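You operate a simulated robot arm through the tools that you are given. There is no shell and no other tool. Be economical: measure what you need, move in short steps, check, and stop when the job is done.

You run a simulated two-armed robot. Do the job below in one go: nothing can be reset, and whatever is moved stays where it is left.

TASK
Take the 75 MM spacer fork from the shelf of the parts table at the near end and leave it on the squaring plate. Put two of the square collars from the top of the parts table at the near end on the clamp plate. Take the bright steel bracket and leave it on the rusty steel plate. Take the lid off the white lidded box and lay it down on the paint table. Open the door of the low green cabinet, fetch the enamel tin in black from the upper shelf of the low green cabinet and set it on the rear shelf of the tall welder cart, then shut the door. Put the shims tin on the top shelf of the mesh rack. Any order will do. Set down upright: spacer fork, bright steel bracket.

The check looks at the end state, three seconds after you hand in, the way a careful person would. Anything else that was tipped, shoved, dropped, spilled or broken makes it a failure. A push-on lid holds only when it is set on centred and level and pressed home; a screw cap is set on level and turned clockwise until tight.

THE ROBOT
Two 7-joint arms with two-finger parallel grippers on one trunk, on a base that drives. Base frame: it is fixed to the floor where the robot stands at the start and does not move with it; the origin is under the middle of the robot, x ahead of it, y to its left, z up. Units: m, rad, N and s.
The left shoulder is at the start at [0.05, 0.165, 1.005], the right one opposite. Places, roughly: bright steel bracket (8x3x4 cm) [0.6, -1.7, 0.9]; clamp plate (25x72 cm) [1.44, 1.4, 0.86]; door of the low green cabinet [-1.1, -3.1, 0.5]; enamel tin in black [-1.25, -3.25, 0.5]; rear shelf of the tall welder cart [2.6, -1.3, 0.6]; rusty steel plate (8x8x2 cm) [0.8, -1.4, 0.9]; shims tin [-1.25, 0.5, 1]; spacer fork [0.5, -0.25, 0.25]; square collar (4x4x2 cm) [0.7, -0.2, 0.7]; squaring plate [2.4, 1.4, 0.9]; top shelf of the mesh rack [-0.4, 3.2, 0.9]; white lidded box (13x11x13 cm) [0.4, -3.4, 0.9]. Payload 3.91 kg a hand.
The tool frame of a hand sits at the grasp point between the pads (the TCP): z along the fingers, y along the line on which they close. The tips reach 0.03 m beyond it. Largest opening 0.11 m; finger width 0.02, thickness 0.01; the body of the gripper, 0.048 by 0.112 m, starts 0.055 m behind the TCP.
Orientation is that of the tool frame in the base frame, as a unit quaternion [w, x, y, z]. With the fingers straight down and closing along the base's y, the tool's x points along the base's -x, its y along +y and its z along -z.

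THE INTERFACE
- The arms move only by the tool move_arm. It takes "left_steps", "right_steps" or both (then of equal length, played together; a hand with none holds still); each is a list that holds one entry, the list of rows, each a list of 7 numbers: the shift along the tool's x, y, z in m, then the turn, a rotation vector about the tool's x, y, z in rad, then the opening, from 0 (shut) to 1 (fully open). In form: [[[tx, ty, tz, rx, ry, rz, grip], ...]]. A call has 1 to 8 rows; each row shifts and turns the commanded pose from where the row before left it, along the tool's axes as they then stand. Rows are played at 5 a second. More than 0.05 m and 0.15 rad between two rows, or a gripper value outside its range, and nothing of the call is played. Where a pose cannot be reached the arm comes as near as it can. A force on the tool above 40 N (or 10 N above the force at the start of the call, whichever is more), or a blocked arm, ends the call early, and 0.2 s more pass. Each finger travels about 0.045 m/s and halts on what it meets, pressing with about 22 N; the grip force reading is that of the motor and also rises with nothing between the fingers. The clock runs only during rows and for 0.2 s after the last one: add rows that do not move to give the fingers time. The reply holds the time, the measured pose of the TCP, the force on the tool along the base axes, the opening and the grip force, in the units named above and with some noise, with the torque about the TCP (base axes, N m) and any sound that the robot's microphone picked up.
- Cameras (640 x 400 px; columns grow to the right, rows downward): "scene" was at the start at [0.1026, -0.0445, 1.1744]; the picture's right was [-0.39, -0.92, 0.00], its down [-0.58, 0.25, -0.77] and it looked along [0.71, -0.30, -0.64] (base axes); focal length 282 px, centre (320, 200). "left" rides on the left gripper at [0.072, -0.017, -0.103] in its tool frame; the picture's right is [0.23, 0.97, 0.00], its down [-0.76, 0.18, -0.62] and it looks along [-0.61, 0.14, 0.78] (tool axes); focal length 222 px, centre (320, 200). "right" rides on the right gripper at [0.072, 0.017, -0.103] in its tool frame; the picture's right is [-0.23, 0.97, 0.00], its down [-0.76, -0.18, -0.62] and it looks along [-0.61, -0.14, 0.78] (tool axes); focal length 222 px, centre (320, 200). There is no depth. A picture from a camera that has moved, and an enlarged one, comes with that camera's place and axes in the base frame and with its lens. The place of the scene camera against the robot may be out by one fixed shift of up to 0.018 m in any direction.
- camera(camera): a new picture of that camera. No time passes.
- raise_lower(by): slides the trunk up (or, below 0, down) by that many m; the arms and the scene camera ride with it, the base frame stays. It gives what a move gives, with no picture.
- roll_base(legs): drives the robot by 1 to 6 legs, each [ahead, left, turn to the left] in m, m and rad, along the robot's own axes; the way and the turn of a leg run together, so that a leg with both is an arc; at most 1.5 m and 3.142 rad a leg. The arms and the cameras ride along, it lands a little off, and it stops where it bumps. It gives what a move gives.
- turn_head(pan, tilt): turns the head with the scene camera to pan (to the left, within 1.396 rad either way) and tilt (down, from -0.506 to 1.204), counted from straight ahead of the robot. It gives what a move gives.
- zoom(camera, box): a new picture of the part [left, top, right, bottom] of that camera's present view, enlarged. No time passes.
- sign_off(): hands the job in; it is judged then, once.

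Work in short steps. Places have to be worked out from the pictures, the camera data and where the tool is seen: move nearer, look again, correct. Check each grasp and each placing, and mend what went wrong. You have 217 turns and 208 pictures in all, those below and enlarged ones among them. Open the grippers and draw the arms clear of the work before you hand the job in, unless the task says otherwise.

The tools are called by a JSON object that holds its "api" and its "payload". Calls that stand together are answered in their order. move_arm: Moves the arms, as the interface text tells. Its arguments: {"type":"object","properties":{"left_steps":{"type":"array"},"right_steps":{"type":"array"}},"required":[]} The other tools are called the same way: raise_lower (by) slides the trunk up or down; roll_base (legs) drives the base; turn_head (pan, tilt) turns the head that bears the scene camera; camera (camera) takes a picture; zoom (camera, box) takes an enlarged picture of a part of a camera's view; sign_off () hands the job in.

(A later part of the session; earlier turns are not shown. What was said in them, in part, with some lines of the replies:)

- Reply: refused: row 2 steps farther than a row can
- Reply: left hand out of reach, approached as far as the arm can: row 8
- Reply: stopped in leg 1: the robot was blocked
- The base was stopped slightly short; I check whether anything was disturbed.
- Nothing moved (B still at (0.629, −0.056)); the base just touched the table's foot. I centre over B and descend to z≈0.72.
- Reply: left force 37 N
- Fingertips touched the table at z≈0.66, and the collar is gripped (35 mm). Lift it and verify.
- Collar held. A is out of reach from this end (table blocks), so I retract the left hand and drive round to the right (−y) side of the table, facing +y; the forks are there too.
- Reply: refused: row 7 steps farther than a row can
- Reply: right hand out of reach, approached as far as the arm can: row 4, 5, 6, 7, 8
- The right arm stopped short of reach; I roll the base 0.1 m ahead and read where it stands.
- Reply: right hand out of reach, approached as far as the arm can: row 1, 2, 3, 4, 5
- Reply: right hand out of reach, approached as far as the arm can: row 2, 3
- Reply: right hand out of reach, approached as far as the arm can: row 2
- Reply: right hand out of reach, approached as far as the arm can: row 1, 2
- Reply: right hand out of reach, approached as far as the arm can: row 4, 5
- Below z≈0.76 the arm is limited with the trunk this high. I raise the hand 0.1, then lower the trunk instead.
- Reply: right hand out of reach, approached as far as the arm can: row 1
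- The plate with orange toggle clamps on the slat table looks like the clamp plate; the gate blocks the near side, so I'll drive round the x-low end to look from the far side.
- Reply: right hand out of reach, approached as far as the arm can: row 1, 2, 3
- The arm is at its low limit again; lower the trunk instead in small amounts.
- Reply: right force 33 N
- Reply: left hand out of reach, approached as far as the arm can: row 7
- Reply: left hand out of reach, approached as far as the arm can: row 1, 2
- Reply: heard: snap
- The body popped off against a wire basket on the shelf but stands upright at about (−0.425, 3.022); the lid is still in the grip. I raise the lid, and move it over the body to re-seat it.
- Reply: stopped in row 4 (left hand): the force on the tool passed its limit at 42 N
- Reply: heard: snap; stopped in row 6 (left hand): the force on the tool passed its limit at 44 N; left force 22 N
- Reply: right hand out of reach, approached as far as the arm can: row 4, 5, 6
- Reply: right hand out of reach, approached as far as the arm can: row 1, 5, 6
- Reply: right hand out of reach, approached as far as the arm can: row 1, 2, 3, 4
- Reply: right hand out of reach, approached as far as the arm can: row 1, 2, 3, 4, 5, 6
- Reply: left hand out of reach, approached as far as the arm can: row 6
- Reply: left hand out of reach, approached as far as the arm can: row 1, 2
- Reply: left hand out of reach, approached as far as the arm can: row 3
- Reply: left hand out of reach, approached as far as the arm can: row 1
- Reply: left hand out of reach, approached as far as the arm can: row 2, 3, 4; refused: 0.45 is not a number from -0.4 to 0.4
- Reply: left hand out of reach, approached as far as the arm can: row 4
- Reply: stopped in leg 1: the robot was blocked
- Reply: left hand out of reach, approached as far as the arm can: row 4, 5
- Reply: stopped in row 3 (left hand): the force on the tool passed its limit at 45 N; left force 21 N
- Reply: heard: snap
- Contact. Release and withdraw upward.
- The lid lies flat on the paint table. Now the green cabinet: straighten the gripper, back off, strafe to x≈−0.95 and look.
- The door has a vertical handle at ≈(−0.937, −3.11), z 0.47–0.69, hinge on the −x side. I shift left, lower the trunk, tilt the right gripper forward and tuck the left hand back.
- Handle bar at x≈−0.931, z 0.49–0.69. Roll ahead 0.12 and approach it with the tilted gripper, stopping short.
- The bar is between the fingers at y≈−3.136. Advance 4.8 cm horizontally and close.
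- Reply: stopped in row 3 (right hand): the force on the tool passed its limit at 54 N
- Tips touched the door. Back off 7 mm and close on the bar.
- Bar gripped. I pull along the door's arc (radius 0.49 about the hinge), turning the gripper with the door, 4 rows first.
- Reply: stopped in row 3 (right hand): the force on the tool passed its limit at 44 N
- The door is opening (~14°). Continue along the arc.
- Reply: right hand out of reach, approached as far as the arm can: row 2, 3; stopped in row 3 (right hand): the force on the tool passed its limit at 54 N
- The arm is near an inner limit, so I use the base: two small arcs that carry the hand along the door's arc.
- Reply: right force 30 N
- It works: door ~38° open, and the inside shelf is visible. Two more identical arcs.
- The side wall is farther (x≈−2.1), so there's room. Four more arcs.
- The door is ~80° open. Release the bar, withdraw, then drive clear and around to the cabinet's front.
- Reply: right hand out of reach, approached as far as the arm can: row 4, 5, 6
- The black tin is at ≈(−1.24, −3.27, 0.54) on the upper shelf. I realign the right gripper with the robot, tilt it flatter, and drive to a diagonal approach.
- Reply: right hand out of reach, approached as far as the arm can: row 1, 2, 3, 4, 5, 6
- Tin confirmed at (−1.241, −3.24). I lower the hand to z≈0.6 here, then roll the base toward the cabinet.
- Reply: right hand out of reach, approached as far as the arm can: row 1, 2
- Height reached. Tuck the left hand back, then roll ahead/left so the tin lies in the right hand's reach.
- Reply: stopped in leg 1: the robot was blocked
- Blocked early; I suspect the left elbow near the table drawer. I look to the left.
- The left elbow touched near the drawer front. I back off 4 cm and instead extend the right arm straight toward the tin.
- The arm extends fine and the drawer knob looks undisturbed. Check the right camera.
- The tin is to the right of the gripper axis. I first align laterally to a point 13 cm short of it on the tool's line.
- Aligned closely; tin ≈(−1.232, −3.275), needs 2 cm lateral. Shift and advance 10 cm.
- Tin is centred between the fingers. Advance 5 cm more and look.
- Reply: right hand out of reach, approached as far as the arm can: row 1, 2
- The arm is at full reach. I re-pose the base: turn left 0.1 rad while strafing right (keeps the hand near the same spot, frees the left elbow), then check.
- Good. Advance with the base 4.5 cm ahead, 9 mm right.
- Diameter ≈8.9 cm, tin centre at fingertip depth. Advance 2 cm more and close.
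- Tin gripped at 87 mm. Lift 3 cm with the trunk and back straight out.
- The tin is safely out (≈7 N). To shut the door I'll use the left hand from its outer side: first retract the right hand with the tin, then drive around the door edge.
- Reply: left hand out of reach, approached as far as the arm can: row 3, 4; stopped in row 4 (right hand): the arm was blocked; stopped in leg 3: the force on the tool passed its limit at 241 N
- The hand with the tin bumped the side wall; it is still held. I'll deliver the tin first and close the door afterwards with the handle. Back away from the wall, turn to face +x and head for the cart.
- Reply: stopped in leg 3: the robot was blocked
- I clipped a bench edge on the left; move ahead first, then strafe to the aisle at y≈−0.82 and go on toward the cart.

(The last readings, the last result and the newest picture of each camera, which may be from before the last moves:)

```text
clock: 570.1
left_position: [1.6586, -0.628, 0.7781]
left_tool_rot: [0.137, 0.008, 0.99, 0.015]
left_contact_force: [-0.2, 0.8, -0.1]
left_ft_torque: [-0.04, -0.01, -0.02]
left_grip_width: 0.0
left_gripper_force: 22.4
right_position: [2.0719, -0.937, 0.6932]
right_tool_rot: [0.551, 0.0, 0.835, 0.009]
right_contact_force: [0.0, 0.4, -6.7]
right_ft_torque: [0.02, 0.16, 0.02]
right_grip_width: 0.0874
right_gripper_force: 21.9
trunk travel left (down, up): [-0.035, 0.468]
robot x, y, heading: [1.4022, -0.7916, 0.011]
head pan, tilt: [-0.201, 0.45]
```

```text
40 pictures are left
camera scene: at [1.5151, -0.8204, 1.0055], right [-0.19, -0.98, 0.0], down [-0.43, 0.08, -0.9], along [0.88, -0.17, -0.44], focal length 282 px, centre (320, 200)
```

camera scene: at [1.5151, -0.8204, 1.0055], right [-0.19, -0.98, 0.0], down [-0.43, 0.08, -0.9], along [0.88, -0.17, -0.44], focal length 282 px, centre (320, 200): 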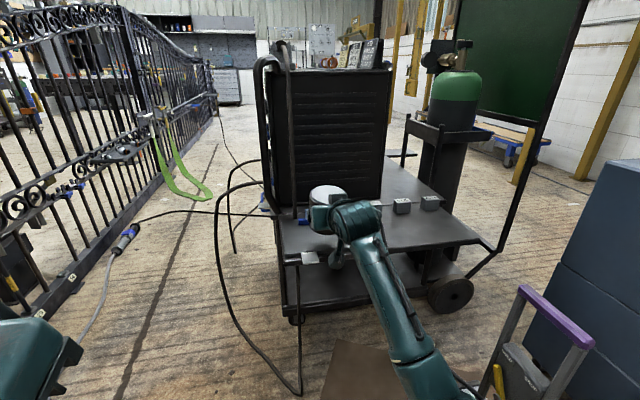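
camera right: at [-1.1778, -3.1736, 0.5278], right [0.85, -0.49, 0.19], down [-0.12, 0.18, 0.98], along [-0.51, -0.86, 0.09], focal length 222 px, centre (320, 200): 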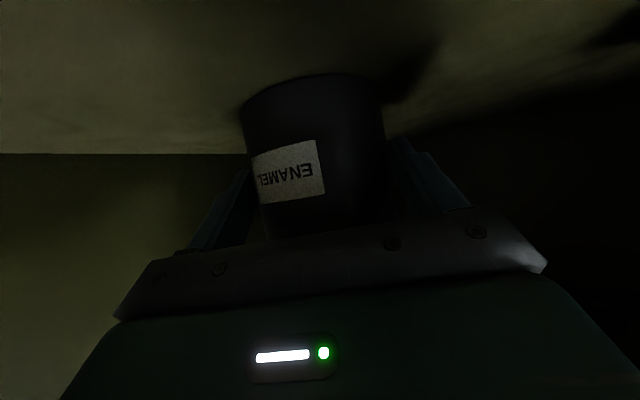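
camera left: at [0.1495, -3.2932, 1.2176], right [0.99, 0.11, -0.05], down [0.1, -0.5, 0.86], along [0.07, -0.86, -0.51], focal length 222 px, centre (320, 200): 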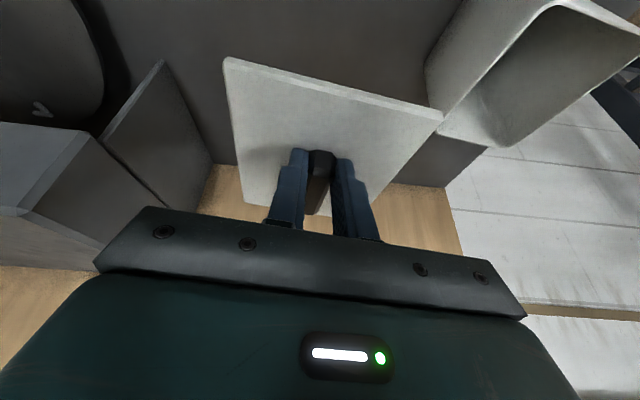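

The tin is already close to the cart. I check with the right camera and a zoom to place the shelf surface.

{"api": "camera", "payload": {"camera": "right"}}

{"api": "zoom", "payload": {"camera": "scene", "box": [240, 130, 520, 310]}}

```text
39 pictures are left
camera right: at [1.9485, -0.9222, 0.6669], right [0.08, 0.97, 0.22], down [-0.27, -0.2, 0.94], along [0.96, -0.14, 0.25], focal length 222 px, centre (320, 200)
```

right: 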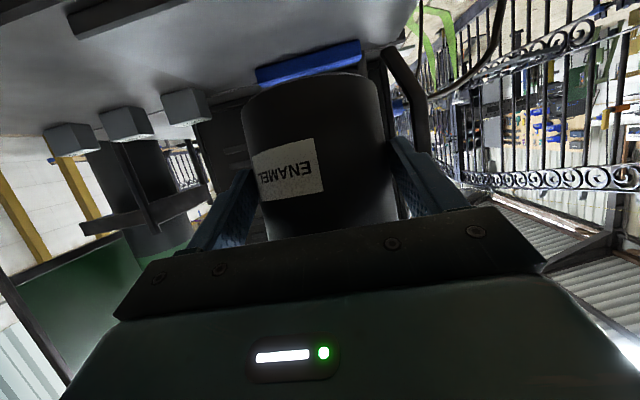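

```text
2.22 times, centred on (380, 220) of scene
camera zoom: at [1.5151, -0.8204, 1.0055], right [-0.19, -0.98, 0.0], down [-0.43, 0.08, -0.9], along [0.88, -0.17, -0.44], focal length 626 px, centre (187, 156)
```

zoom: 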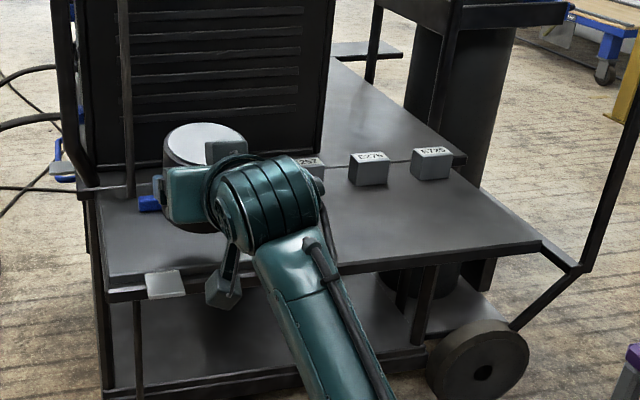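

The rear shelf lies behind the row of gauge blocks, z≈0.52, around (2.55, −1.35); the floor stand limits the base. I back off, turn right 0.39 and line up so the tin enters along +x above the blocks.

{"api": "roll_base", "payload": {"legs": [[-0.12, 0, 0], [0, 0, -0.39], [0.22, -0.06, 0]]}}

{"api": "raise_lower", "payload": {"by": 0.04}}

{"api": "turn_head", "payload": {"pan": -0.15, "tilt": 0.6}}

{"api": "camera", "payload": {"camera": "scene"}}

```text
clock: 573.8
left_position: [1.7652, -0.8722, 0.779]
left_tool_rot: [0.139, 0.194, 0.971, -0.01]
left_contact_force: [-1.2, -0.7, 0.0]
left_ft_torque: [0.02, 0.0, -0.02]
left_grip_width: 0.0
left_gripper_force: 22.3
right_position: [2.0328, -1.3144, 0.693]
right_tool_rot: [0.543, 0.159, 0.819, -0.096]
right_contact_force: [0.4, -0.2, -6.6]
right_ft_torque: [0.09, 0.17, 0.01]
right_grip_width: 0.0874
right_gripper_force: 21.7
trunk travel left (down, up): [-0.035, 0.468]
robot x, y, heading: [1.4637, -0.9305, -0.369]
head pan, tilt: [-0.201, 0.45]
```

```text
clock: 574.6
left_position: [1.7652, -0.8732, 0.8192]
left_tool_rot: [0.139, 0.195, 0.971, -0.011]
left_contact_force: [-0.4, -0.3, 0.1]
left_ft_torque: [-0.03, 0.01, 0.03]
left_grip_width: 0.0001
left_gripper_force: 21.6
right_position: [2.0335, -1.3145, 0.7344]
right_tool_rot: [0.544, 0.158, 0.819, -0.095]
right_contact_force: [0.5, 0.5, -6.3]
right_ft_torque: [0.08, 0.19, 0.0]
right_grip_width: 0.0872
right_gripper_force: 21.6
trunk travel left (down, up): [-0.075, 0.428]
robot x, y, heading: [1.462, -0.9329, -0.372]
head pan, tilt: [-0.201, 0.45]
```

```text
clock: 575.3
left_position: [1.7645, -0.8725, 0.8183]
left_tool_rot: [0.139, 0.195, 0.971, -0.011]
left_contact_force: [-0.5, 0.3, -0.5]
left_ft_torque: [-0.02, 0.02, -0.02]
left_grip_width: 0.0
left_gripper_force: 22.1
right_position: [2.0329, -1.3158, 0.7332]
right_tool_rot: [0.545, 0.159, 0.818, -0.096]
right_contact_force: [0.0, -0.3, -6.0]
right_ft_torque: [0.07, 0.18, 0.02]
right_grip_width: 0.0875
right_gripper_force: 21.5
trunk travel left (down, up): [-0.075, 0.428]
robot x, y, heading: [1.4615, -0.9311, -0.367]
head pan, tilt: [-0.15, 0.6]
```

```text
37 pictures are left
camera scene: at [1.5623, -0.9952, 1.0321], right [-0.5, -0.87, 0.0], down [-0.49, 0.28, -0.82], along [0.72, -0.41, -0.57], focal length 282 px, centre (320, 200)
```

scene: 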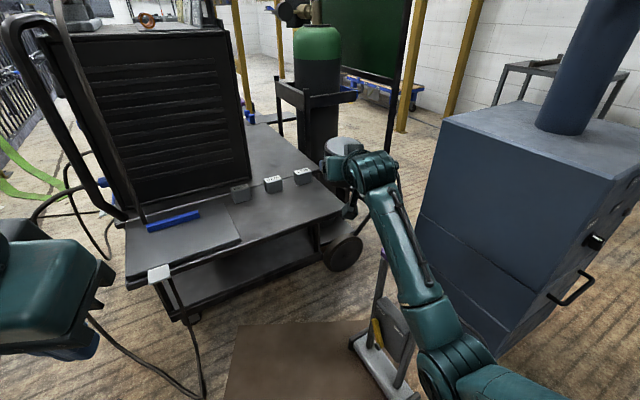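

Rear-shelf target ≈(2.58, −1.38). The gripper got tilted ~0.167 rad since the pick, so I rotate it back to level the tin and zoom to verify.

{"api": "move_arm", "payload": {"right_steps": [[[0, 0, 0, 0, 0.084, 0, 0.7], [0, 0, 0, 0, 0.084, 0, 0.7], [0, 0, 0, 0, 0, 0, 0.7]]]}}

{"api": "zoom", "payload": {"camera": "scene", "box": [220, 110, 420, 250]}}

```text
clock: 576.1
left_position: [1.7639, -0.8718, 0.8192]
left_tool_rot: [0.139, 0.196, 0.971, -0.011]
left_contact_force: [-0.2, 0.2, -0.6]
left_ft_torque: [0.01, -0.02, -0.01]
left_grip_width: 0.0
left_gripper_force: 22.5
right_position: [2.032, -1.3138, 0.7335]
right_tool_rot: [0.472, 0.167, 0.862, -0.082]
right_contact_force: [0.2, 0.0, -6.1]
right_ft_torque: [0.07, 0.17, 0.03]
right_grip_width: 0.0872
right_gripper_force: 22.3
trunk travel left (down, up): [-0.075, 0.428]
robot x, y, heading: [1.4656, -0.9296, -0.376]
head pan, tilt: [-0.15, 0.6]
```

```text
2.86 times, centred on (320, 180) of scene
camera zoom: at [1.5623, -0.9952, 1.0321], right [-0.5, -0.87, 0.0], down [-0.49, 0.28, -0.82], along [0.72, -0.41, -0.57], focal length 804 px, centre (320, 257)
```

zoom: 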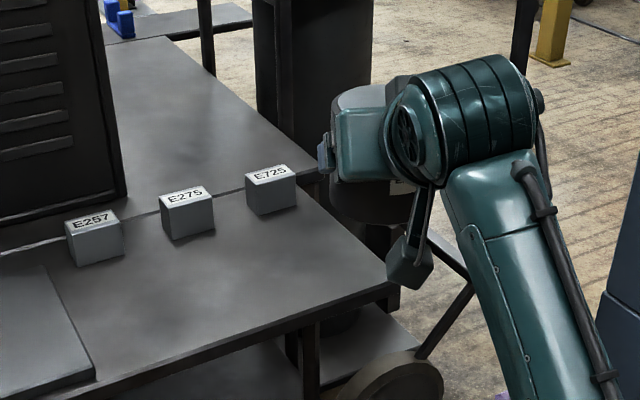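

Rear shelf spans x≈2.42–3.05, y≈−1.49…−1.21. Target (2.555, −1.355). Drive the base in by (0.40, −0.02) with the tin high above the blocks.

{"api": "roll_base", "payload": {"legs": [[0.379, 0.128, 0]]}}

{"api": "camera", "payload": {"camera": "scene"}}

```text
clock: 578.3
left_position: [2.0982, -0.8878, 0.8174]
left_tool_rot: [0.139, 0.195, 0.971, -0.01]
left_contact_force: [-0.4, -0.5, -0.6]
left_ft_torque: [-0.02, -0.04, -0.02]
left_grip_width: 0.0
left_gripper_force: 22.4
right_position: [2.366, -1.3268, 0.7279]
right_tool_rot: [0.467, 0.165, 0.865, -0.08]
right_contact_force: [-0.3, 0.2, -7.0]
right_ft_torque: [0.05, 0.15, 0.03]
right_grip_width: 0.0873
right_gripper_force: 21.8
trunk travel left (down, up): [-0.075, 0.428]
robot x, y, heading: [1.7939, -0.9453, -0.369]
head pan, tilt: [-0.15, 0.6]
stopped in leg 1: the robot was blocked; the commanded pose is now the measured one
```

```text
35 pictures are left
camera scene: at [1.8963, -1.0098, 1.032], right [-0.49, -0.87, 0.0], down [-0.49, 0.28, -0.82], along [0.72, -0.41, -0.57], focal length 282 px, centre (320, 200)
```

scene: 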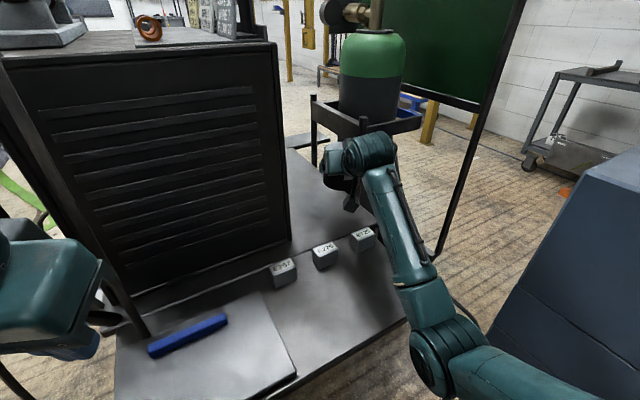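

Base is against the cart's lower front. The rear shelf begins at x≈2.42, so a target of (2.50, −1.36) suffices; I strafe 9 cm in −y to gain reach and extend the arm.

{"api": "roll_base", "payload": {"legs": [[0.02, -0.0875, 0]]}}

{"api": "move_arm", "payload": {"right_steps": [[[-0.0143, 0.0242, 0.0224, 0, 0, 0, 0.7], [-0.0143, 0.0242, 0.0224, 0, 0, 0, 0.7], [-0.0143, 0.0242, 0.0224, 0, 0, 0, 0.7], [-0.0143, 0.0242, 0.0224, 0, 0, 0, 0.7]]]}}

{"api": "zoom", "payload": {"camera": "scene", "box": [220, 100, 460, 280]}}

```text
clock: 579.8
left_position: [2.0866, -0.9746, 0.8182]
left_tool_rot: [0.138, 0.193, 0.971, -0.01]
left_contact_force: [0.2, 0.4, 0.3]
left_ft_torque: [-0.02, 0.01, -0.02]
left_grip_width: 0.0
left_gripper_force: 21.3
right_position: [2.3552, -1.4152, 0.7319]
right_tool_rot: [0.471, 0.165, 0.863, -0.081]
right_contact_force: [0.6, 0.0, -7.2]
right_ft_torque: [0.07, 0.12, 0.02]
right_grip_width: 0.0873
right_gripper_force: 22.6
trunk travel left (down, up): [-0.075, 0.428]
robot x, y, heading: [1.7847, -1.0321, -0.368]
head pan, tilt: [-0.15, 0.6]
```

```text
clock: 580.5
left_position: [2.0855, -0.9747, 0.8177]
left_tool_rot: [0.14, 0.194, 0.971, -0.011]
left_contact_force: [0.0, 0.0, 0.1]
left_ft_torque: [0.03, -0.01, -0.01]
left_grip_width: 0.0
left_gripper_force: 21.9
right_position: [2.4274, -1.3833, 0.7288]
right_tool_rot: [0.459, 0.169, 0.868, -0.082]
right_contact_force: [-15.4, 6.6, -2.5]
right_ft_torque: [-0.35, 0.07, -0.63]
right_grip_width: 0.0877
right_gripper_force: 21.5
trunk travel left (down, up): [-0.075, 0.428]
robot x, y, heading: [1.7842, -1.0326, -0.364]
head pan, tilt: [-0.15, 0.6]
stopped in row 3 (right hand): the force on the tool passed its limit at 112 N (the readings are from after the stop); the commanded pose is now the measured one
```

```text
2.22 times, centred on (340, 190) of scene
camera zoom: at [1.8823, -1.0972, 1.0324], right [-0.49, -0.87, 0.0], down [-0.49, 0.28, -0.83], along [0.72, -0.41, -0.56], focal length 626 px, centre (276, 222)
```

zoom: 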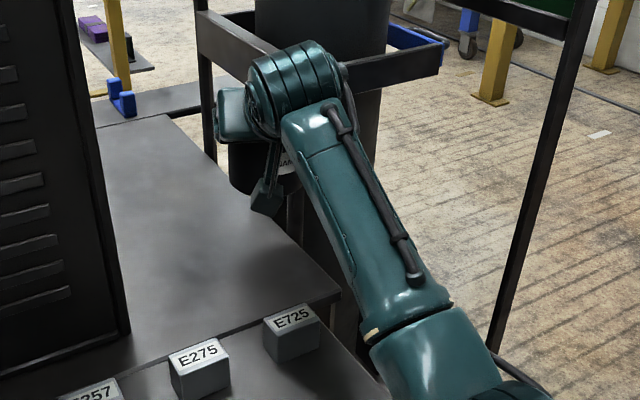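

The hand touched the cylinder's frame; it must pass nearer the welder side (y≈−1.33). Retreat and check the tin.

{"api": "move_arm", "payload": {"right_steps": [[[0.0205, 0.0125, -0.031, 0, 0, 0, 0.7], [0.0205, 0.0125, -0.031, 0, 0, 0, 0.7], [0, 0, 0, 0, 0, 0, 0.7]]]}}

{"api": "camera", "payload": {"camera": "right"}}

```text
clock: 581.3
left_position: [2.0859, -0.9749, 0.8178]
left_tool_rot: [0.138, 0.194, 0.971, -0.01]
left_contact_force: [0.2, 0.1, -0.6]
left_ft_torque: [-0.01, 0.0, 0.02]
left_grip_width: 0.0001
left_gripper_force: 22.3
right_position: [2.3692, -1.3342, 0.7314]
right_tool_rot: [0.46, 0.17, 0.868, -0.082]
right_contact_force: [-0.5, 0.0, -6.7]
right_ft_torque: [-0.01, 0.07, -0.01]
right_grip_width: 0.0875
right_gripper_force: 22.1
trunk travel left (down, up): [-0.075, 0.428]
robot x, y, heading: [1.7881, -1.0339, -0.365]
head pan, tilt: [-0.15, 0.6]
```

```text
33 pictures are left
camera right: at [2.258, -1.2731, 0.7296], right [0.48, 0.85, 0.2], down [-0.15, -0.14, 0.98], along [0.86, -0.5, 0.06], focal length 222 px, centre (320, 200)
```

right: 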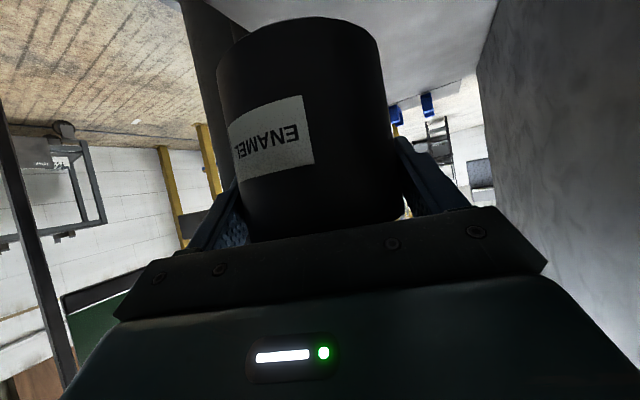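

The tin is still firmly held (slid ~1 cm in the grip). Now advance along +x at y≈−1.33.

{"api": "move_arm", "payload": {"right_steps": [[[-0.021, 0.0162, 0.0322, 0, 0, 0, 0.7], [-0.021, 0.0162, 0.0322, 0, 0, 0, 0.7], [-0.021, 0.0162, 0.0322, 0, 0, 0, 0.7]]]}}

{"api": "zoom", "payload": {"camera": "scene", "box": [180, 80, 440, 280]}}

```text
clock: 582.1
left_position: [2.0867, -0.9754, 0.8184]
left_tool_rot: [0.138, 0.194, 0.971, -0.011]
left_contact_force: [0.6, -0.1, 0.2]
left_ft_torque: [-0.02, 0.0, 0.02]
left_grip_width: 0.0
left_gripper_force: 21.7
right_position: [2.4927, -1.3297, 0.7246]
right_tool_rot: [0.459, 0.17, 0.868, -0.082]
right_contact_force: [0.9, -0.6, -6.5]
right_ft_torque: [-0.02, -0.02, 0.0]
right_grip_width: 0.0875
right_gripper_force: 22.5
trunk travel left (down, up): [-0.075, 0.428]
robot x, y, heading: [1.7872, -1.0328, -0.364]
head pan, tilt: [-0.15, 0.6]
```

```text
2.00 times, centred on (310, 180) of scene
camera zoom: at [1.8839, -1.0978, 1.032], right [-0.49, -0.87, 0.0], down [-0.49, 0.28, -0.82], along [0.72, -0.41, -0.57], focal length 563 px, centre (340, 240)
```

zoom: 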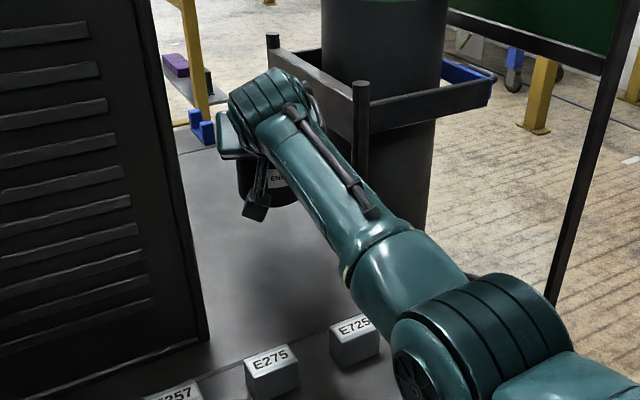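

The tin is above the rear shelf. Descend 8 cm (and 2 cm further in) with the arm.

{"api": "move_arm", "payload": {"right_steps": [[[0.018, 0.0026, 0.0212, 0, 0, 0, 0.7], [0.018, 0.0026, 0.0212, 0, 0, 0, 0.7], [0.018, 0.0026, 0.0212, 0, 0, 0, 0.7]]]}}

{"api": "zoom", "payload": {"camera": "scene", "box": [220, 80, 380, 220]}}

```text
clock: 582.9
left_position: [2.0865, -0.9754, 0.8188]
left_tool_rot: [0.138, 0.194, 0.971, -0.01]
left_contact_force: [0.1, 0.6, -0.2]
left_ft_torque: [0.0, -0.02, 0.01]
left_grip_width: 0.0
left_gripper_force: 22.0
right_position: [2.4971, -1.3354, 0.6431]
right_tool_rot: [0.46, 0.17, 0.868, -0.082]
right_contact_force: [-0.1, -1.0, -5.8]
right_ft_torque: [-0.01, 0.04, 0.02]
right_grip_width: 0.0876
right_gripper_force: 22.0
right hand out of reach, approached as far as the arm can: row 2, 3
trunk travel left (down, up): [-0.075, 0.428]
robot x, y, heading: [1.7867, -1.0333, -0.365]
head pan, tilt: [-0.15, 0.6]
```

```text
2.86 times, centred on (300, 150) of scene
camera zoom: at [1.884, -1.0979, 1.0321], right [-0.49, -0.87, 0.0], down [-0.49, 0.28, -0.82], along [0.72, -0.41, -0.57], focal length 804 px, centre (377, 343)
```

zoom: 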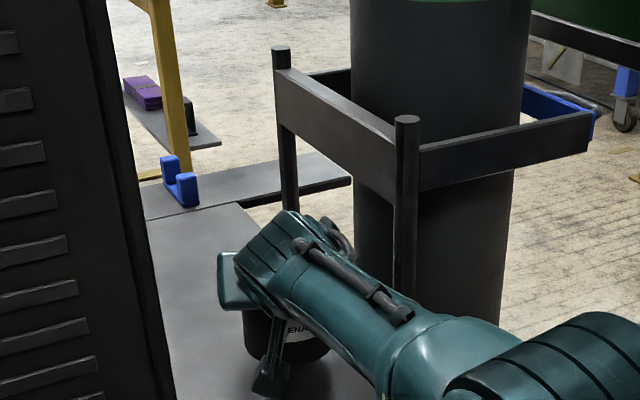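

The shelf surface triangulates to z≈0.54 and spans x≈2.35–2.91, matching the given place. Lower with the trunk in small steps.

{"api": "raise_lower", "payload": {"by": -0.03}}

{"api": "raise_lower", "payload": {"by": -0.01}}

```text
clock: 583.6
left_position: [2.0843, -0.9759, 0.7894]
left_tool_rot: [0.139, 0.194, 0.971, -0.01]
left_contact_force: [0.6, -0.7, -0.2]
left_ft_torque: [0.0, 0.01, 0.02]
left_grip_width: 0.0
left_gripper_force: 22.7
right_position: [2.499, -1.3345, 0.6238]
right_tool_rot: [0.469, 0.166, 0.864, -0.083]
right_contact_force: [4.0, -0.9, 17.8]
right_ft_torque: [-0.71, -0.1, -0.01]
right_grip_width: 0.0876
right_gripper_force: 22.0
trunk travel left (down, up): [-0.045, 0.458]
robot x, y, heading: [1.7834, -1.0342, -0.369]
head pan, tilt: [-0.15, 0.6]
```

```text
clock: 584.2
left_position: [2.085, -0.9745, 0.7791]
left_tool_rot: [0.14, 0.194, 0.971, -0.011]
left_contact_force: [-0.5, -0.2, 0.6]
left_ft_torque: [0.02, -0.01, -0.01]
left_grip_width: 0.0
left_gripper_force: 22.0
right_position: [2.4969, -1.3345, 0.6119]
right_tool_rot: [0.465, 0.168, 0.865, -0.083]
right_contact_force: [1.2, 0.9, 18.9]
right_ft_torque: [-0.74, -0.03, -0.01]
right_grip_width: 0.0871
right_gripper_force: 22.0
trunk travel left (down, up): [-0.035, 0.468]
robot x, y, heading: [1.7857, -1.0316, -0.368]
head pan, tilt: [-0.15, 0.6]
```

In contact (19 N, on the −y edge). Look at the tin before releasing.

{"api": "zoom", "payload": {"camera": "scene", "box": [240, 120, 340, 220]}}

{"api": "camera", "payload": {"camera": "right"}}

```text
4.00 times, centred on (290, 170) of scene
camera zoom: at [1.8818, -1.0968, 0.9925], right [-0.49, -0.87, 0.0], down [-0.49, 0.28, -0.83], along [0.72, -0.41, -0.56], focal length 1126 px, centre (440, 320)
```

zoom: 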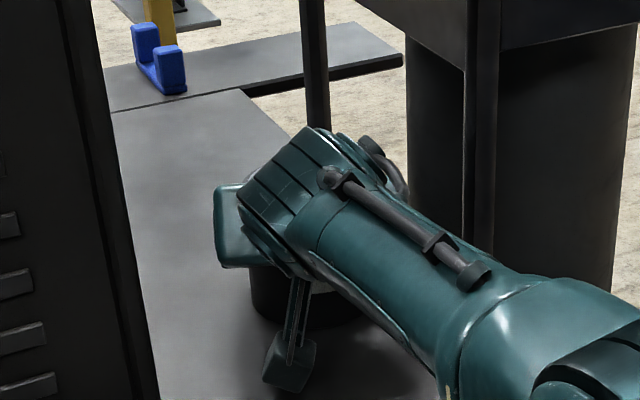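

```text
29 pictures are left
camera right: at [2.3869, -1.2726, 0.6086], right [0.47, 0.86, 0.2], down [-0.16, -0.14, 0.98], along [0.87, -0.5, 0.07], focal length 222 px, centre (320, 200)
```

right: 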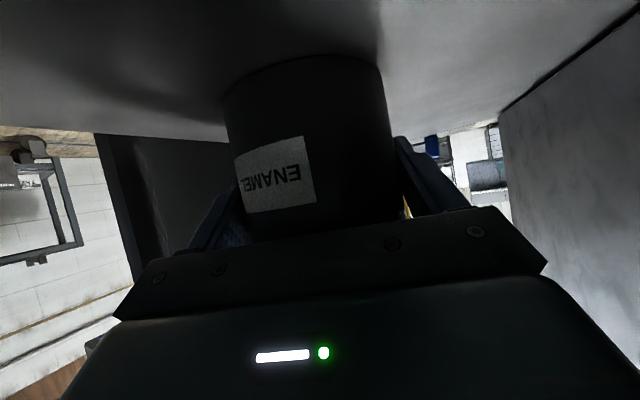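

The tin stands on the shelf. Release slowly and back the hand straight out.

{"api": "move_arm", "payload": {"right_steps": [[[0, 0, 0, 0, 0, 0, 0.85], [0, 0, 0, 0, 0, 0, 0.95], [0, 0, 0, 0, 0, 0, 1], [0, 0, 0, 0, 0, 0, 1]]]}}

{"api": "camera", "payload": {"camera": "right"}}

```text
clock: 585.2
left_position: [2.0864, -0.976, 0.7791]
left_tool_rot: [0.139, 0.193, 0.971, -0.01]
left_contact_force: [0.0, 0.9, 0.5]
left_ft_torque: [0.01, -0.01, 0.01]
left_grip_width: 0.0
left_gripper_force: 22.2
right_position: [2.4968, -1.335, 0.6054]
right_tool_rot: [0.46, 0.17, 0.867, -0.083]
right_contact_force: [-0.4, -0.2, 1.2]
right_ft_torque: [-0.01, 0.01, -0.01]
right_grip_width: 0.1098
right_gripper_force: 0.0
trunk travel left (down, up): [-0.035, 0.468]
robot x, y, heading: [1.7848, -1.0313, -0.363]
head pan, tilt: [-0.15, 0.6]
```

```text
28 pictures are left
camera right: at [2.3861, -1.2733, 0.6035], right [0.48, 0.85, 0.2], down [-0.15, -0.14, 0.98], along [0.86, -0.5, 0.06], focal length 222 px, centre (320, 200)
```

right: 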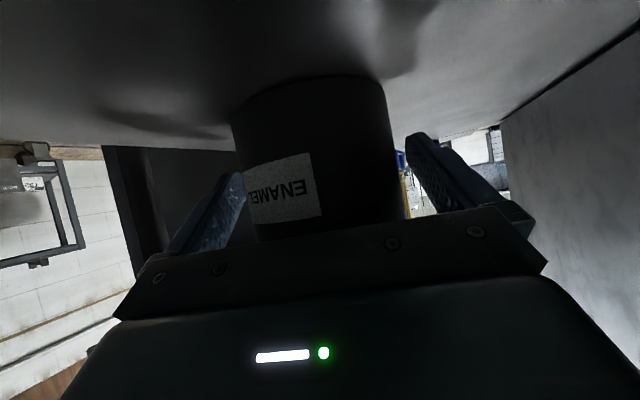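

Fingers are clear of the tin. Lift the hand straight up, then look.

{"api": "move_arm", "payload": {"right_steps": [[[0.008, 0, -0.012, 0, 0, 0, 1], [-0.0375, 0.0007, -0.0248, 0, 0, 0, 1], [-0.0375, 0.0007, -0.0248, 0, 0, 0, 1], [-0.0375, 0.0007, -0.0248, 0, 0, 0, 1], [0.0247, 0, -0.0375, 0, 0, 0, 1], [0.0247, 0, -0.0375, 0, 0, 0, 1], [0.0247, 0, -0.0375, 0, 0, 0, 1]]]}}

{"api": "zoom", "payload": {"camera": "scene", "box": [200, 100, 400, 260]}}

```text
clock: 586.5
left_position: [2.086, -0.9747, 0.7784]
left_tool_rot: [0.139, 0.194, 0.971, -0.01]
left_contact_force: [0.7, 0.3, -0.2]
left_ft_torque: [-0.02, -0.01, 0.0]
left_grip_width: 0.0001
left_gripper_force: 22.4
right_position: [2.4742, -1.346, 0.6764]
right_tool_rot: [0.383, 0.187, 0.897, -0.117]
right_contact_force: [0.2, -0.7, 4.1]
right_ft_torque: [0.1, -0.15, -0.01]
right_grip_width: 0.1094
right_gripper_force: 0.0
right hand out of reach, approached as far as the arm can: row 1, 2, 5
trunk travel left (down, up): [-0.035, 0.468]
robot x, y, heading: [1.7874, -1.0322, -0.37]
head pan, tilt: [-0.15, 0.6]
stopped in row 6 (right hand): the force on the tool passed its limit at 72 N (the readings are from after the stop); the commanded pose is now the measured one
```

```text
2.50 times, centred on (300, 180) of scene
camera zoom: at [1.8833, -1.0973, 0.9922], right [-0.49, -0.87, 0.0], down [-0.49, 0.28, -0.83], along [0.72, -0.41, -0.56], focal length 704 px, centre (370, 250)
```

zoom: 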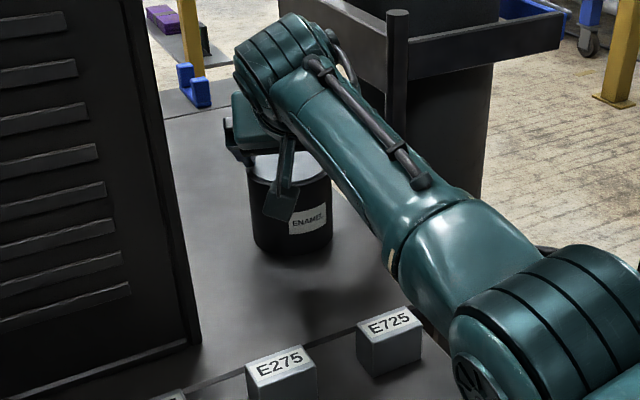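

The tin stands upright. The arm is awkward here, so raise straight up with the trunk.

{"api": "raise_lower", "payload": {"by": 0.15}}

{"api": "zoom", "payload": {"camera": "scene", "box": [200, 100, 400, 260]}}

```text
clock: 588.2
left_position: [2.0852, -0.9761, 0.9281]
left_tool_rot: [0.138, 0.194, 0.971, -0.01]
left_contact_force: [0.3, 0.4, 0.3]
left_ft_torque: [-0.02, -0.02, 0.0]
left_grip_width: 0.0
left_gripper_force: 22.6
right_position: [2.4742, -1.3464, 0.8232]
right_tool_rot: [0.381, 0.188, 0.898, -0.118]
right_contact_force: [-0.3, -0.2, 0.2]
right_ft_torque: [0.0, 0.02, 0.05]
right_grip_width: 0.1103
right_gripper_force: 0.1
trunk travel left (down, up): [-0.185, 0.318]
robot x, y, heading: [1.7847, -1.0307, -0.361]
head pan, tilt: [-0.15, 0.6]
```

```text
2.50 times, centred on (300, 180) of scene
camera zoom: at [1.8836, -1.0976, 1.1421], right [-0.49, -0.87, 0.0], down [-0.49, 0.28, -0.82], along [0.72, -0.41, -0.57], focal length 704 px, centre (370, 250)
```

zoom: 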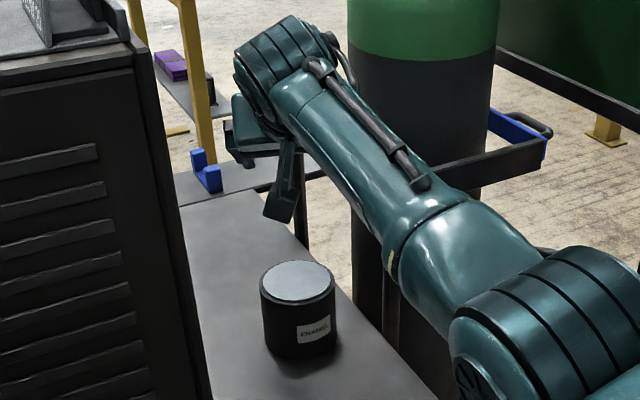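

The tin is upright on the rear shelf. Now back to the cabinet to shut the door.

{"api": "roll_base", "payload": {"legs": [[-0.45, 0, 0], [0, 0, 0.365], [-1.2, 0, 0], [-0.9, 0, 0], [0, -0.95, 0], [0, 0, -0.678]]}}

{"api": "turn_head", "payload": {"pan": -0.7, "tilt": 0.45}}

{"api": "camera", "payload": {"camera": "scene"}}

```text
clock: 612.1
left_position: [-0.4265, -1.8697, 0.9284]
left_tool_rot: [0.135, 0.334, 0.932, -0.031]
left_contact_force: [0.2, 1.3, 0.6]
left_ft_torque: [0.0, -0.01, -0.03]
left_grip_width: 0.0
left_gripper_force: 21.6
right_position: [-0.1628, -2.3376, 0.8238]
right_tool_rot: [0.36, 0.317, 0.861, -0.172]
right_contact_force: [0.6, 0.3, 0.2]
right_ft_torque: [0.01, -0.04, -0.03]
right_grip_width: 0.1101
right_gripper_force: 0.1
trunk travel left (down, up): [-0.185, 0.318]
robot x, y, heading: [-0.7287, -1.8344, -0.66]
head pan, tilt: [-0.15, 0.6]
```

```text
clock: 613.1
left_position: [-0.4261, -1.8683, 0.929]
left_tool_rot: [0.135, 0.334, 0.932, -0.031]
left_contact_force: [0.0, 0.7, -0.3]
left_ft_torque: [-0.01, -0.04, 0.01]
left_grip_width: 0.0002
left_gripper_force: 22.1
right_position: [-0.1628, -2.3369, 0.8226]
right_tool_rot: [0.36, 0.316, 0.861, -0.172]
right_contact_force: [-0.6, 0.6, -0.5]
right_ft_torque: [0.03, 0.02, 0.03]
right_grip_width: 0.1099
right_gripper_force: 0.0
trunk travel left (down, up): [-0.185, 0.318]
robot x, y, heading: [-0.7303, -1.8361, -0.663]
head pan, tilt: [-0.7, 0.45]
```

```text
25 pictures are left
camera scene: at [-0.6938, -1.9555, 1.1557], right [-0.98, -0.21, 0.0], down [-0.09, 0.43, -0.9], along [0.19, -0.88, -0.44], focal length 282 px, centre (320, 200)
```

scene: 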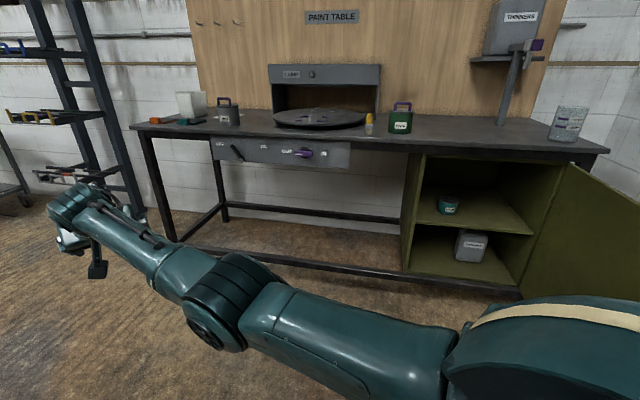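

The door is still open. I retract the right hand with closed fingers, lower the trunk, and go round to the door's outer side.

{"api": "move_arm", "payload": {"right_steps": [[[0.029, -0.0264, -0.0283, 0, 0, 0, 0], [0.029, -0.0264, -0.0283, 0, 0, 0, 0], [0.029, -0.0264, -0.0283, 0, 0, 0, 0], [0.029, -0.0264, -0.0283, 0, 0, 0, 0], [0.029, -0.0264, -0.0283, 0, 0, 0, 0], [0.029, -0.0264, -0.0283, 0, 0, 0, 0], [0.029, -0.0264, -0.0283, 0, 0, 0, 0], [0.029, -0.0264, -0.0283, 0, 0, 0, 0]]]}}

{"api": "raise_lower", "payload": {"by": -0.13}}

{"api": "roll_base", "payload": {"legs": [[-0.53, -0.33, 0]]}}

```text
clock: 614.9
left_position: [-0.4258, -1.8701, 0.9275]
left_tool_rot: [0.135, 0.334, 0.932, -0.03]
left_contact_force: [-0.2, -0.2, 0.1]
left_ft_torque: [0.01, 0.0, -0.01]
left_grip_width: 0.0
left_gripper_force: 21.9
right_position: [-0.5439, -2.2781, 0.8275]
right_tool_rot: [0.367, 0.316, 0.858, -0.172]
right_contact_force: [1.1, -0.8, -0.8]
right_ft_torque: [0.03, 0.01, -0.01]
right_grip_width: 0.0
right_gripper_force: 22.3
trunk travel left (down, up): [-0.185, 0.318]
robot x, y, heading: [-0.7282, -1.8341, -0.656]
head pan, tilt: [-0.7, 0.45]
```

```text
clock: 616.7
left_position: [-0.4304, -1.8565, 0.8634]
left_tool_rot: [0.143, 0.333, 0.931, -0.04]
left_contact_force: [-0.6, -0.1, 1.1]
left_ft_torque: [0.0, -0.01, 0.01]
left_grip_width: 0.0002
left_gripper_force: 21.7
right_position: [-0.5492, -2.2745, 0.7711]
right_tool_rot: [0.367, 0.31, 0.856, -0.193]
right_contact_force: [-0.6, -0.4, -0.3]
right_ft_torque: [-0.03, 0.02, 0.02]
right_grip_width: 0.0001
right_gripper_force: 22.1
trunk travel left (down, up): [-0.108, 0.395]
robot x, y, heading: [-0.7301, -1.8391, -0.654]
head pan, tilt: [-0.7, 0.45]
stopped: the arm was blocked; the commanded pose is now the measured one
```

```text
clock: 620.2
left_position: [-1.0534, -1.7989, 0.86]
left_tool_rot: [0.143, 0.338, 0.929, -0.041]
left_contact_force: [-0.7, -0.1, 0.6]
left_ft_torque: [0.0, 0.0, 0.0]
left_grip_width: 0.0001
left_gripper_force: 22.4
right_position: [-1.1776, -2.2174, 0.7725]
right_tool_rot: [0.369, 0.316, 0.851, -0.199]
right_contact_force: [0.1, 1.0, -0.5]
right_ft_torque: [0.01, -0.01, -0.01]
right_grip_width: 0.0
right_gripper_force: 21.6
trunk travel left (down, up): [-0.108, 0.395]
robot x, y, heading: [-1.3593, -1.7754, -0.671]
head pan, tilt: [-0.7, 0.45]
```

The trunk stopped at a safe height (hand z≈0.77, still below the door top). Strafe right to reach the door's outer side and look.

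{"api": "roll_base", "payload": {"legs": [[0, -0.5, 0]]}}

{"api": "turn_head", "payload": {"pan": -0.3, "tilt": 0.5}}

{"api": "camera", "payload": {"camera": "scene"}}

```text
clock: 625.0
left_position: [-1.3247, -2.1848, 0.8613]
left_tool_rot: [0.142, 0.341, 0.928, -0.04]
left_contact_force: [-0.4, 0.3, 0.6]
left_ft_torque: [-0.02, 0.01, 0.01]
left_grip_width: 0.0
left_gripper_force: 22.5
right_position: [-1.4503, -2.6032, 0.7729]
right_tool_rot: [0.368, 0.32, 0.85, -0.197]
right_contact_force: [0.1, 1.2, 0.2]
right_ft_torque: [-0.03, -0.02, -0.03]
right_grip_width: 0.0001
right_gripper_force: 22.5
trunk travel left (down, up): [-0.108, 0.395]
robot x, y, heading: [-1.6276, -2.1599, -0.677]
head pan, tilt: [-0.7, 0.45]
stopped in leg 1: the robot was blocked; the commanded pose is now the measured one
```

```text
clock: 625.9
left_position: [-1.3246, -2.1852, 0.8608]
left_tool_rot: [0.142, 0.34, 0.929, -0.04]
left_contact_force: [1.0, 0.0, 0.3]
left_ft_torque: [0.01, -0.02, 0.04]
left_grip_width: 0.0
left_gripper_force: 22.2
right_position: [-1.4502, -2.6033, 0.7738]
right_tool_rot: [0.37, 0.319, 0.85, -0.198]
right_contact_force: [-0.7, -0.1, -0.1]
right_ft_torque: [-0.01, -0.02, 0.03]
right_grip_width: 0.0
right_gripper_force: 21.9
trunk travel left (down, up): [-0.108, 0.395]
robot x, y, heading: [-1.6239, -2.1582, -0.676]
head pan, tilt: [-0.3, 0.499]
```

```text
24 pictures are left
camera scene: at [-1.5624, -2.2478, 1.0835], right [-0.83, -0.56, 0.01], down [-0.26, 0.38, -0.89], along [0.49, -0.74, -0.46], focal length 282 px, centre (320, 200)
```

scene: 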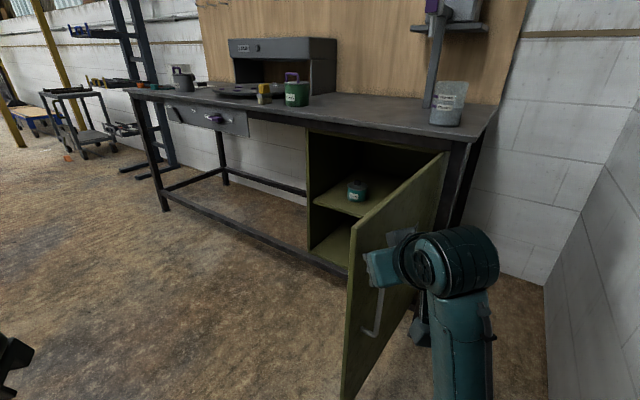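

The fist is beside the door's outer edge. Move it 7 cm toward the hinge side for a safer push, then swing the base about the hinge to close.

{"api": "move_arm", "payload": {"right_steps": [[[-0.0139, -0.0252, 0.02, 0, 0, 0, 0], [-0.0139, -0.0252, 0.02, 0, 0, 0, 0]]]}}

{"api": "roll_base", "payload": {"legs": [[0.063, 0.077, -0.1], [0.063, 0.077, -0.1], [0.063, 0.077, -0.1], [0.063, 0.077, -0.1], [0.063, 0.077, -0.1]]}}

{"api": "camera", "payload": {"camera": "scene"}}

```text
clock: 626.5
left_position: [-1.3225, -2.196, 0.8484]
left_tool_rot: [0.135, 0.341, 0.93, -0.031]
left_contact_force: [0.0, 0.0, -0.1]
left_ft_torque: [0.02, 0.0, 0.04]
left_grip_width: 0.0
left_gripper_force: 21.9
right_position: [-1.4478, -2.6846, 0.7521]
right_tool_rot: [0.365, 0.322, 0.852, -0.192]
right_contact_force: [-0.7, -0.1, -0.2]
right_ft_torque: [-0.01, -0.04, 0.02]
right_grip_width: 0.0
right_gripper_force: 22.2
trunk travel left (down, up): [-0.108, 0.395]
robot x, y, heading: [-1.6276, -2.1568, -0.672]
head pan, tilt: [-0.3, 0.499]
```

```text
clock: 631.6
left_position: [-0.8891, -2.3573, 0.8519]
left_tool_rot: [0.125, 0.56, 0.817, -0.064]
left_contact_force: [-0.3, -0.3, 0.5]
left_ft_torque: [-0.02, 0.03, 0.0]
left_grip_width: 0.0001
left_gripper_force: 22.2
right_position: [-1.232, -2.7267, 0.7541]
right_tool_rot: [0.306, 0.522, 0.748, -0.274]
right_contact_force: [0.2, 0.2, -0.5]
right_ft_torque: [0.0, 0.04, 0.04]
right_grip_width: 0.0
right_gripper_force: 22.0
trunk travel left (down, up): [-0.108, 0.395]
robot x, y, heading: [-1.1357, -2.1794, -1.181]
head pan, tilt: [-0.3, 0.499]
```

```text
23 pictures are left
camera scene: at [-1.1234, -2.3077, 1.074], right [-1.0, -0.1, 0.0], down [-0.05, 0.48, -0.88], along [0.08, -0.87, -0.48], focal length 282 px, centre (320, 200)
```

scene: 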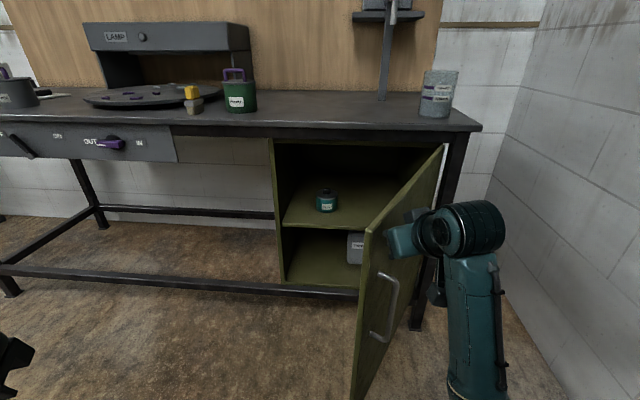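

The door follows. Six more arcs.

{"api": "roll_base", "payload": {"legs": [[0.0626, 0.0776, -0.1], [0.0626, 0.0776, -0.1], [0.0626, 0.0776, -0.1], [0.0626, 0.0776, -0.1], [0.0626, 0.0776, -0.1], [0.0626, 0.0776, -0.1]]}}

{"api": "camera", "payload": {"camera": "scene"}}

```text
clock: 637.7
left_position: [-0.5434, -2.7905, 0.8513]
left_tool_rot: [0.099, 0.778, 0.613, -0.098]
left_contact_force: [-0.5, 0.1, -0.6]
left_ft_torque: [-0.02, -0.05, 0.0]
left_grip_width: 0.0
left_gripper_force: 21.9
right_position: [-1.036, -2.8998, 0.7533]
right_tool_rot: [0.211, 0.72, 0.559, -0.352]
right_contact_force: [-0.7, 0.0, 0.9]
right_ft_torque: [0.0, 0.0, 0.02]
right_grip_width: 0.0
right_gripper_force: 21.6
trunk travel left (down, up): [-0.108, 0.395]
robot x, y, heading: [-0.6459, -2.5068, -1.777]
head pan, tilt: [-0.3, 0.499]
```

```text
22 pictures are left
camera scene: at [-0.7031, -2.6215, 1.074], right [-0.87, 0.49, 0.0], down [0.23, 0.42, -0.88], along [-0.43, -0.77, -0.48], focal length 282 px, centre (320, 200)
```

scene: 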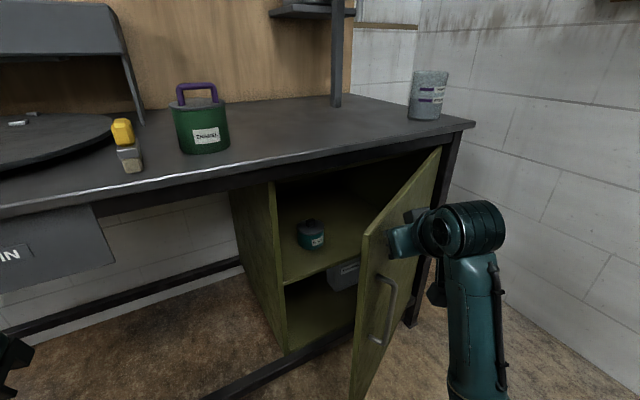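

Door ~30° from shut. Push straight −y with the base.

{"api": "roll_base", "payload": {"legs": [[0.098, 0.02, 0], [0.088, 0.018, 0]]}}

{"api": "camera", "payload": {"camera": "scene"}}

```text
clock: 639.6
left_position: [-0.5461, -2.9824, 0.8513]
left_tool_rot: [0.097, 0.779, 0.612, -0.098]
left_contact_force: [0.0, -0.4, 0.4]
left_ft_torque: [0.01, -0.02, 0.0]
left_grip_width: 0.0
left_gripper_force: 21.5
right_position: [-1.0381, -3.0915, 0.753]
right_tool_rot: [0.211, 0.72, 0.559, -0.352]
right_contact_force: [0.0, -0.2, 0.1]
right_ft_torque: [0.01, -0.01, -0.02]
right_grip_width: 0.0002
right_gripper_force: 22.0
trunk travel left (down, up): [-0.108, 0.395]
robot x, y, heading: [-0.6529, -2.6961, -1.781]
head pan, tilt: [-0.3, 0.499]
```

```text
21 pictures are left
camera scene: at [-0.7049, -2.8137, 1.0739], right [-0.87, 0.49, 0.0], down [0.23, 0.42, -0.88], along [-0.43, -0.77, -0.48], focal length 282 px, centre (320, 200)
```

scene: 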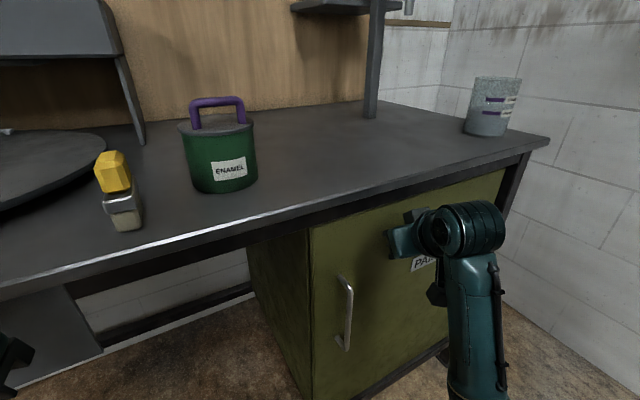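

Nearly flush. Press gently with the arm until it meets resistance.

{"api": "move_arm", "payload": {"right_steps": [[[-0.0066, 0.0029, 0.007, 0, 0, 0, 0], [-0.0066, 0.0029, 0.007, 0, 0, 0, 0], [-0.0066, 0.0029, 0.007, 0, 0, 0, 0], [-0.0066, 0.0029, 0.007, 0, 0, 0, 0]]]}}

{"api": "zoom", "payload": {"camera": "scene", "box": [220, 160, 520, 400]}}

```text
clock: 640.3
left_position: [-0.5452, -2.9817, 0.8523]
left_tool_rot: [0.098, 0.779, 0.612, -0.099]
left_contact_force: [0.6, 0.0, -0.3]
left_ft_torque: [0.0, 0.0, -0.05]
left_grip_width: 0.0002
left_gripper_force: 21.8
right_position: [-1.0386, -3.109, 0.7529]
right_tool_rot: [0.206, 0.723, 0.558, -0.35]
right_contact_force: [5.5, 15.8, 7.1]
right_ft_torque: [0.08, -0.11, 0.15]
right_grip_width: 0.0
right_gripper_force: 21.7
trunk travel left (down, up): [-0.108, 0.395]
robot x, y, heading: [-0.6487, -2.6954, -1.781]
head pan, tilt: [-0.3, 0.499]
stopped in row 3 (right hand): the force on the tool passed its limit at 51 N (the readings are from after the stop); the commanded pose is now the measured one
```

```text
1.67 times, centred on (370, 280) of scene
camera zoom: at [-0.7042, -2.8117, 1.0744], right [-0.87, 0.49, 0.0], down [0.23, 0.42, -0.88], along [-0.43, -0.77, -0.48], focal length 469 px, centre (237, 67)
```

zoom: 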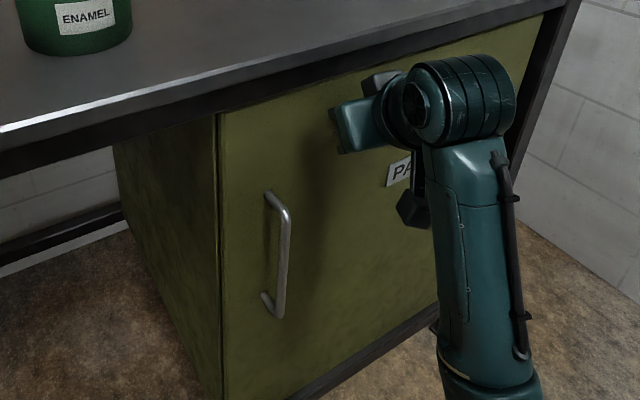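

The door is flush. Back away and check that it stays shut; open the grippers.

{"api": "roll_base", "payload": {"legs": [[-0.35, 0, 0], [-0.3, 0, 0.2]]}}

{"api": "move_arm", "payload": {"right_steps": [[[0, 0, -0.02, 0, 0, 0, 0.5], [0, 0, -0.02, 0, 0, 0, 0.8], [0, 0, 0, 0, 0, 0, 0.8]]], "left_steps": [[[0, 0, -0.01, 0, 0, 0, 0.5], [0, 0, 0, 0, 0, 0, 0.8], [0, 0, 0, 0, 0, 0, 0.8]]]}}

{"api": "turn_head", "payload": {"pan": -0.1, "tilt": 0.4}}

{"api": "camera", "payload": {"camera": "scene"}}

```text
clock: 644.2
left_position: [-0.3853, -2.3102, 0.8508]
left_tool_rot: [0.107, 0.713, 0.688, -0.087]
left_contact_force: [-0.2, 0.0, 0.4]
left_ft_torque: [0.0, 0.0, -0.02]
left_grip_width: 0.0
left_gripper_force: 21.7
right_position: [-0.8405, -2.5359, 0.7512]
right_tool_rot: [0.24, 0.663, 0.63, -0.326]
right_contact_force: [-0.2, 0.3, -0.1]
right_ft_torque: [0.01, 0.01, -0.02]
right_grip_width: 0.0
right_gripper_force: 21.8
trunk travel left (down, up): [-0.108, 0.395]
robot x, y, heading: [-0.5426, -2.0444, -1.572]
head pan, tilt: [-0.3, 0.499]
```

```text
clock: 645.0
left_position: [-0.3839, -2.3076, 0.8608]
left_tool_rot: [0.107, 0.713, 0.688, -0.087]
left_contact_force: [-0.8, 0.5, 0.5]
left_ft_torque: [0.0, -0.02, -0.02]
left_grip_width: 0.0675
left_gripper_force: 0.1
right_position: [-0.8353, -2.5058, 0.779]
right_tool_rot: [0.24, 0.663, 0.63, -0.326]
right_contact_force: [-0.1, -0.5, 0.3]
right_ft_torque: [-0.02, -0.01, -0.04]
right_grip_width: 0.0675
right_gripper_force: 0.1
trunk travel left (down, up): [-0.108, 0.395]
robot x, y, heading: [-0.545, -2.0464, -1.576]
head pan, tilt: [-0.3, 0.499]
```

```text
clock: 645.8
left_position: [-0.3848, -2.3075, 0.861]
left_tool_rot: [0.108, 0.713, 0.688, -0.087]
left_contact_force: [0.0, 0.4, 1.1]
left_ft_torque: [0.0, 0.0, -0.01]
left_grip_width: 0.0882
left_gripper_force: 0.1
right_position: [-0.8362, -2.5055, 0.7798]
right_tool_rot: [0.24, 0.663, 0.63, -0.326]
right_contact_force: [0.3, -0.2, 0.3]
right_ft_torque: [0.0, 0.02, -0.01]
right_grip_width: 0.0878
right_gripper_force: 0.2
trunk travel left (down, up): [-0.108, 0.395]
robot x, y, heading: [-0.5442, -2.0515, -1.575]
head pan, tilt: [-0.099, 0.4]
```

```text
19 pictures are left
camera scene: at [-0.5589, -2.1804, 1.0831], right [-0.99, 0.11, 0.0], down [0.04, 0.39, -0.92], along [-0.1, -0.92, -0.39], focal length 282 px, centre (320, 200)
```

scene: 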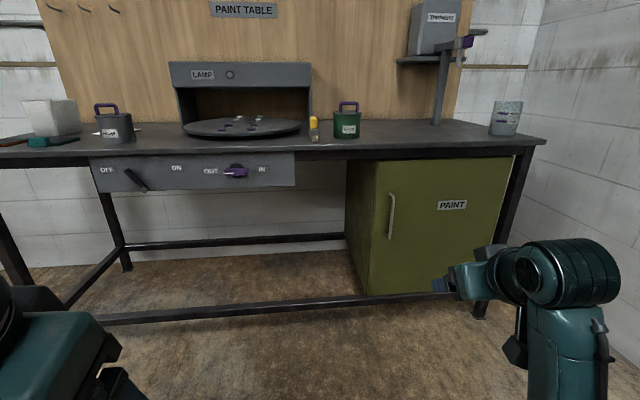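

The door is shut, everything is in place, both grippers are open and clear. Handing in.

{"api": "sign_off", "payload": {}}

```text
The job is handed in.
```

I finished all six jobs and handed in, with both grippers open and clear. The end state was checked only from pictures, and there were several bumps along the way.

- **Fork:** the 75 MM spacer fork stands upright on the squaring plate.
- **Collars:** two square collars are on the clamp plate.
- **Bracket:** the bright steel bracket stands upright on the rusty plate.
- **Lid:** the white box's lid lies flat on the paint table.
- **Black enamel tin:** it stands upright on the welder cart's rear shelf, and the green cabinet door is shut flush.
- **Shims tin:** it is on the mesh rack's top shelf. Its lid came off during the placing; I re-centred it and pressed it home with a snap.

Bumps that could count against the result:
- **Mesh rack basket:** the shims tin probably hit the wire basket. The basket looks unmoved against the rack, to within about 1 cm.
- **Base contacts:** the base was stopped against the parts table, the steel bench and the cart. The items on those three looked unmoved. It also stopped against a bench on the −x side, and I took no picture of that one afterwards.
- **Paint table:** the robot was blocked there, probably by the left elbow against the drawer front. The knob still points to OUT.
- **Enamel tin:** while carried, it hit the side wall hard and then the gas cylinder's frame, and slid about 1 cm in the grip. The tin looks upright.
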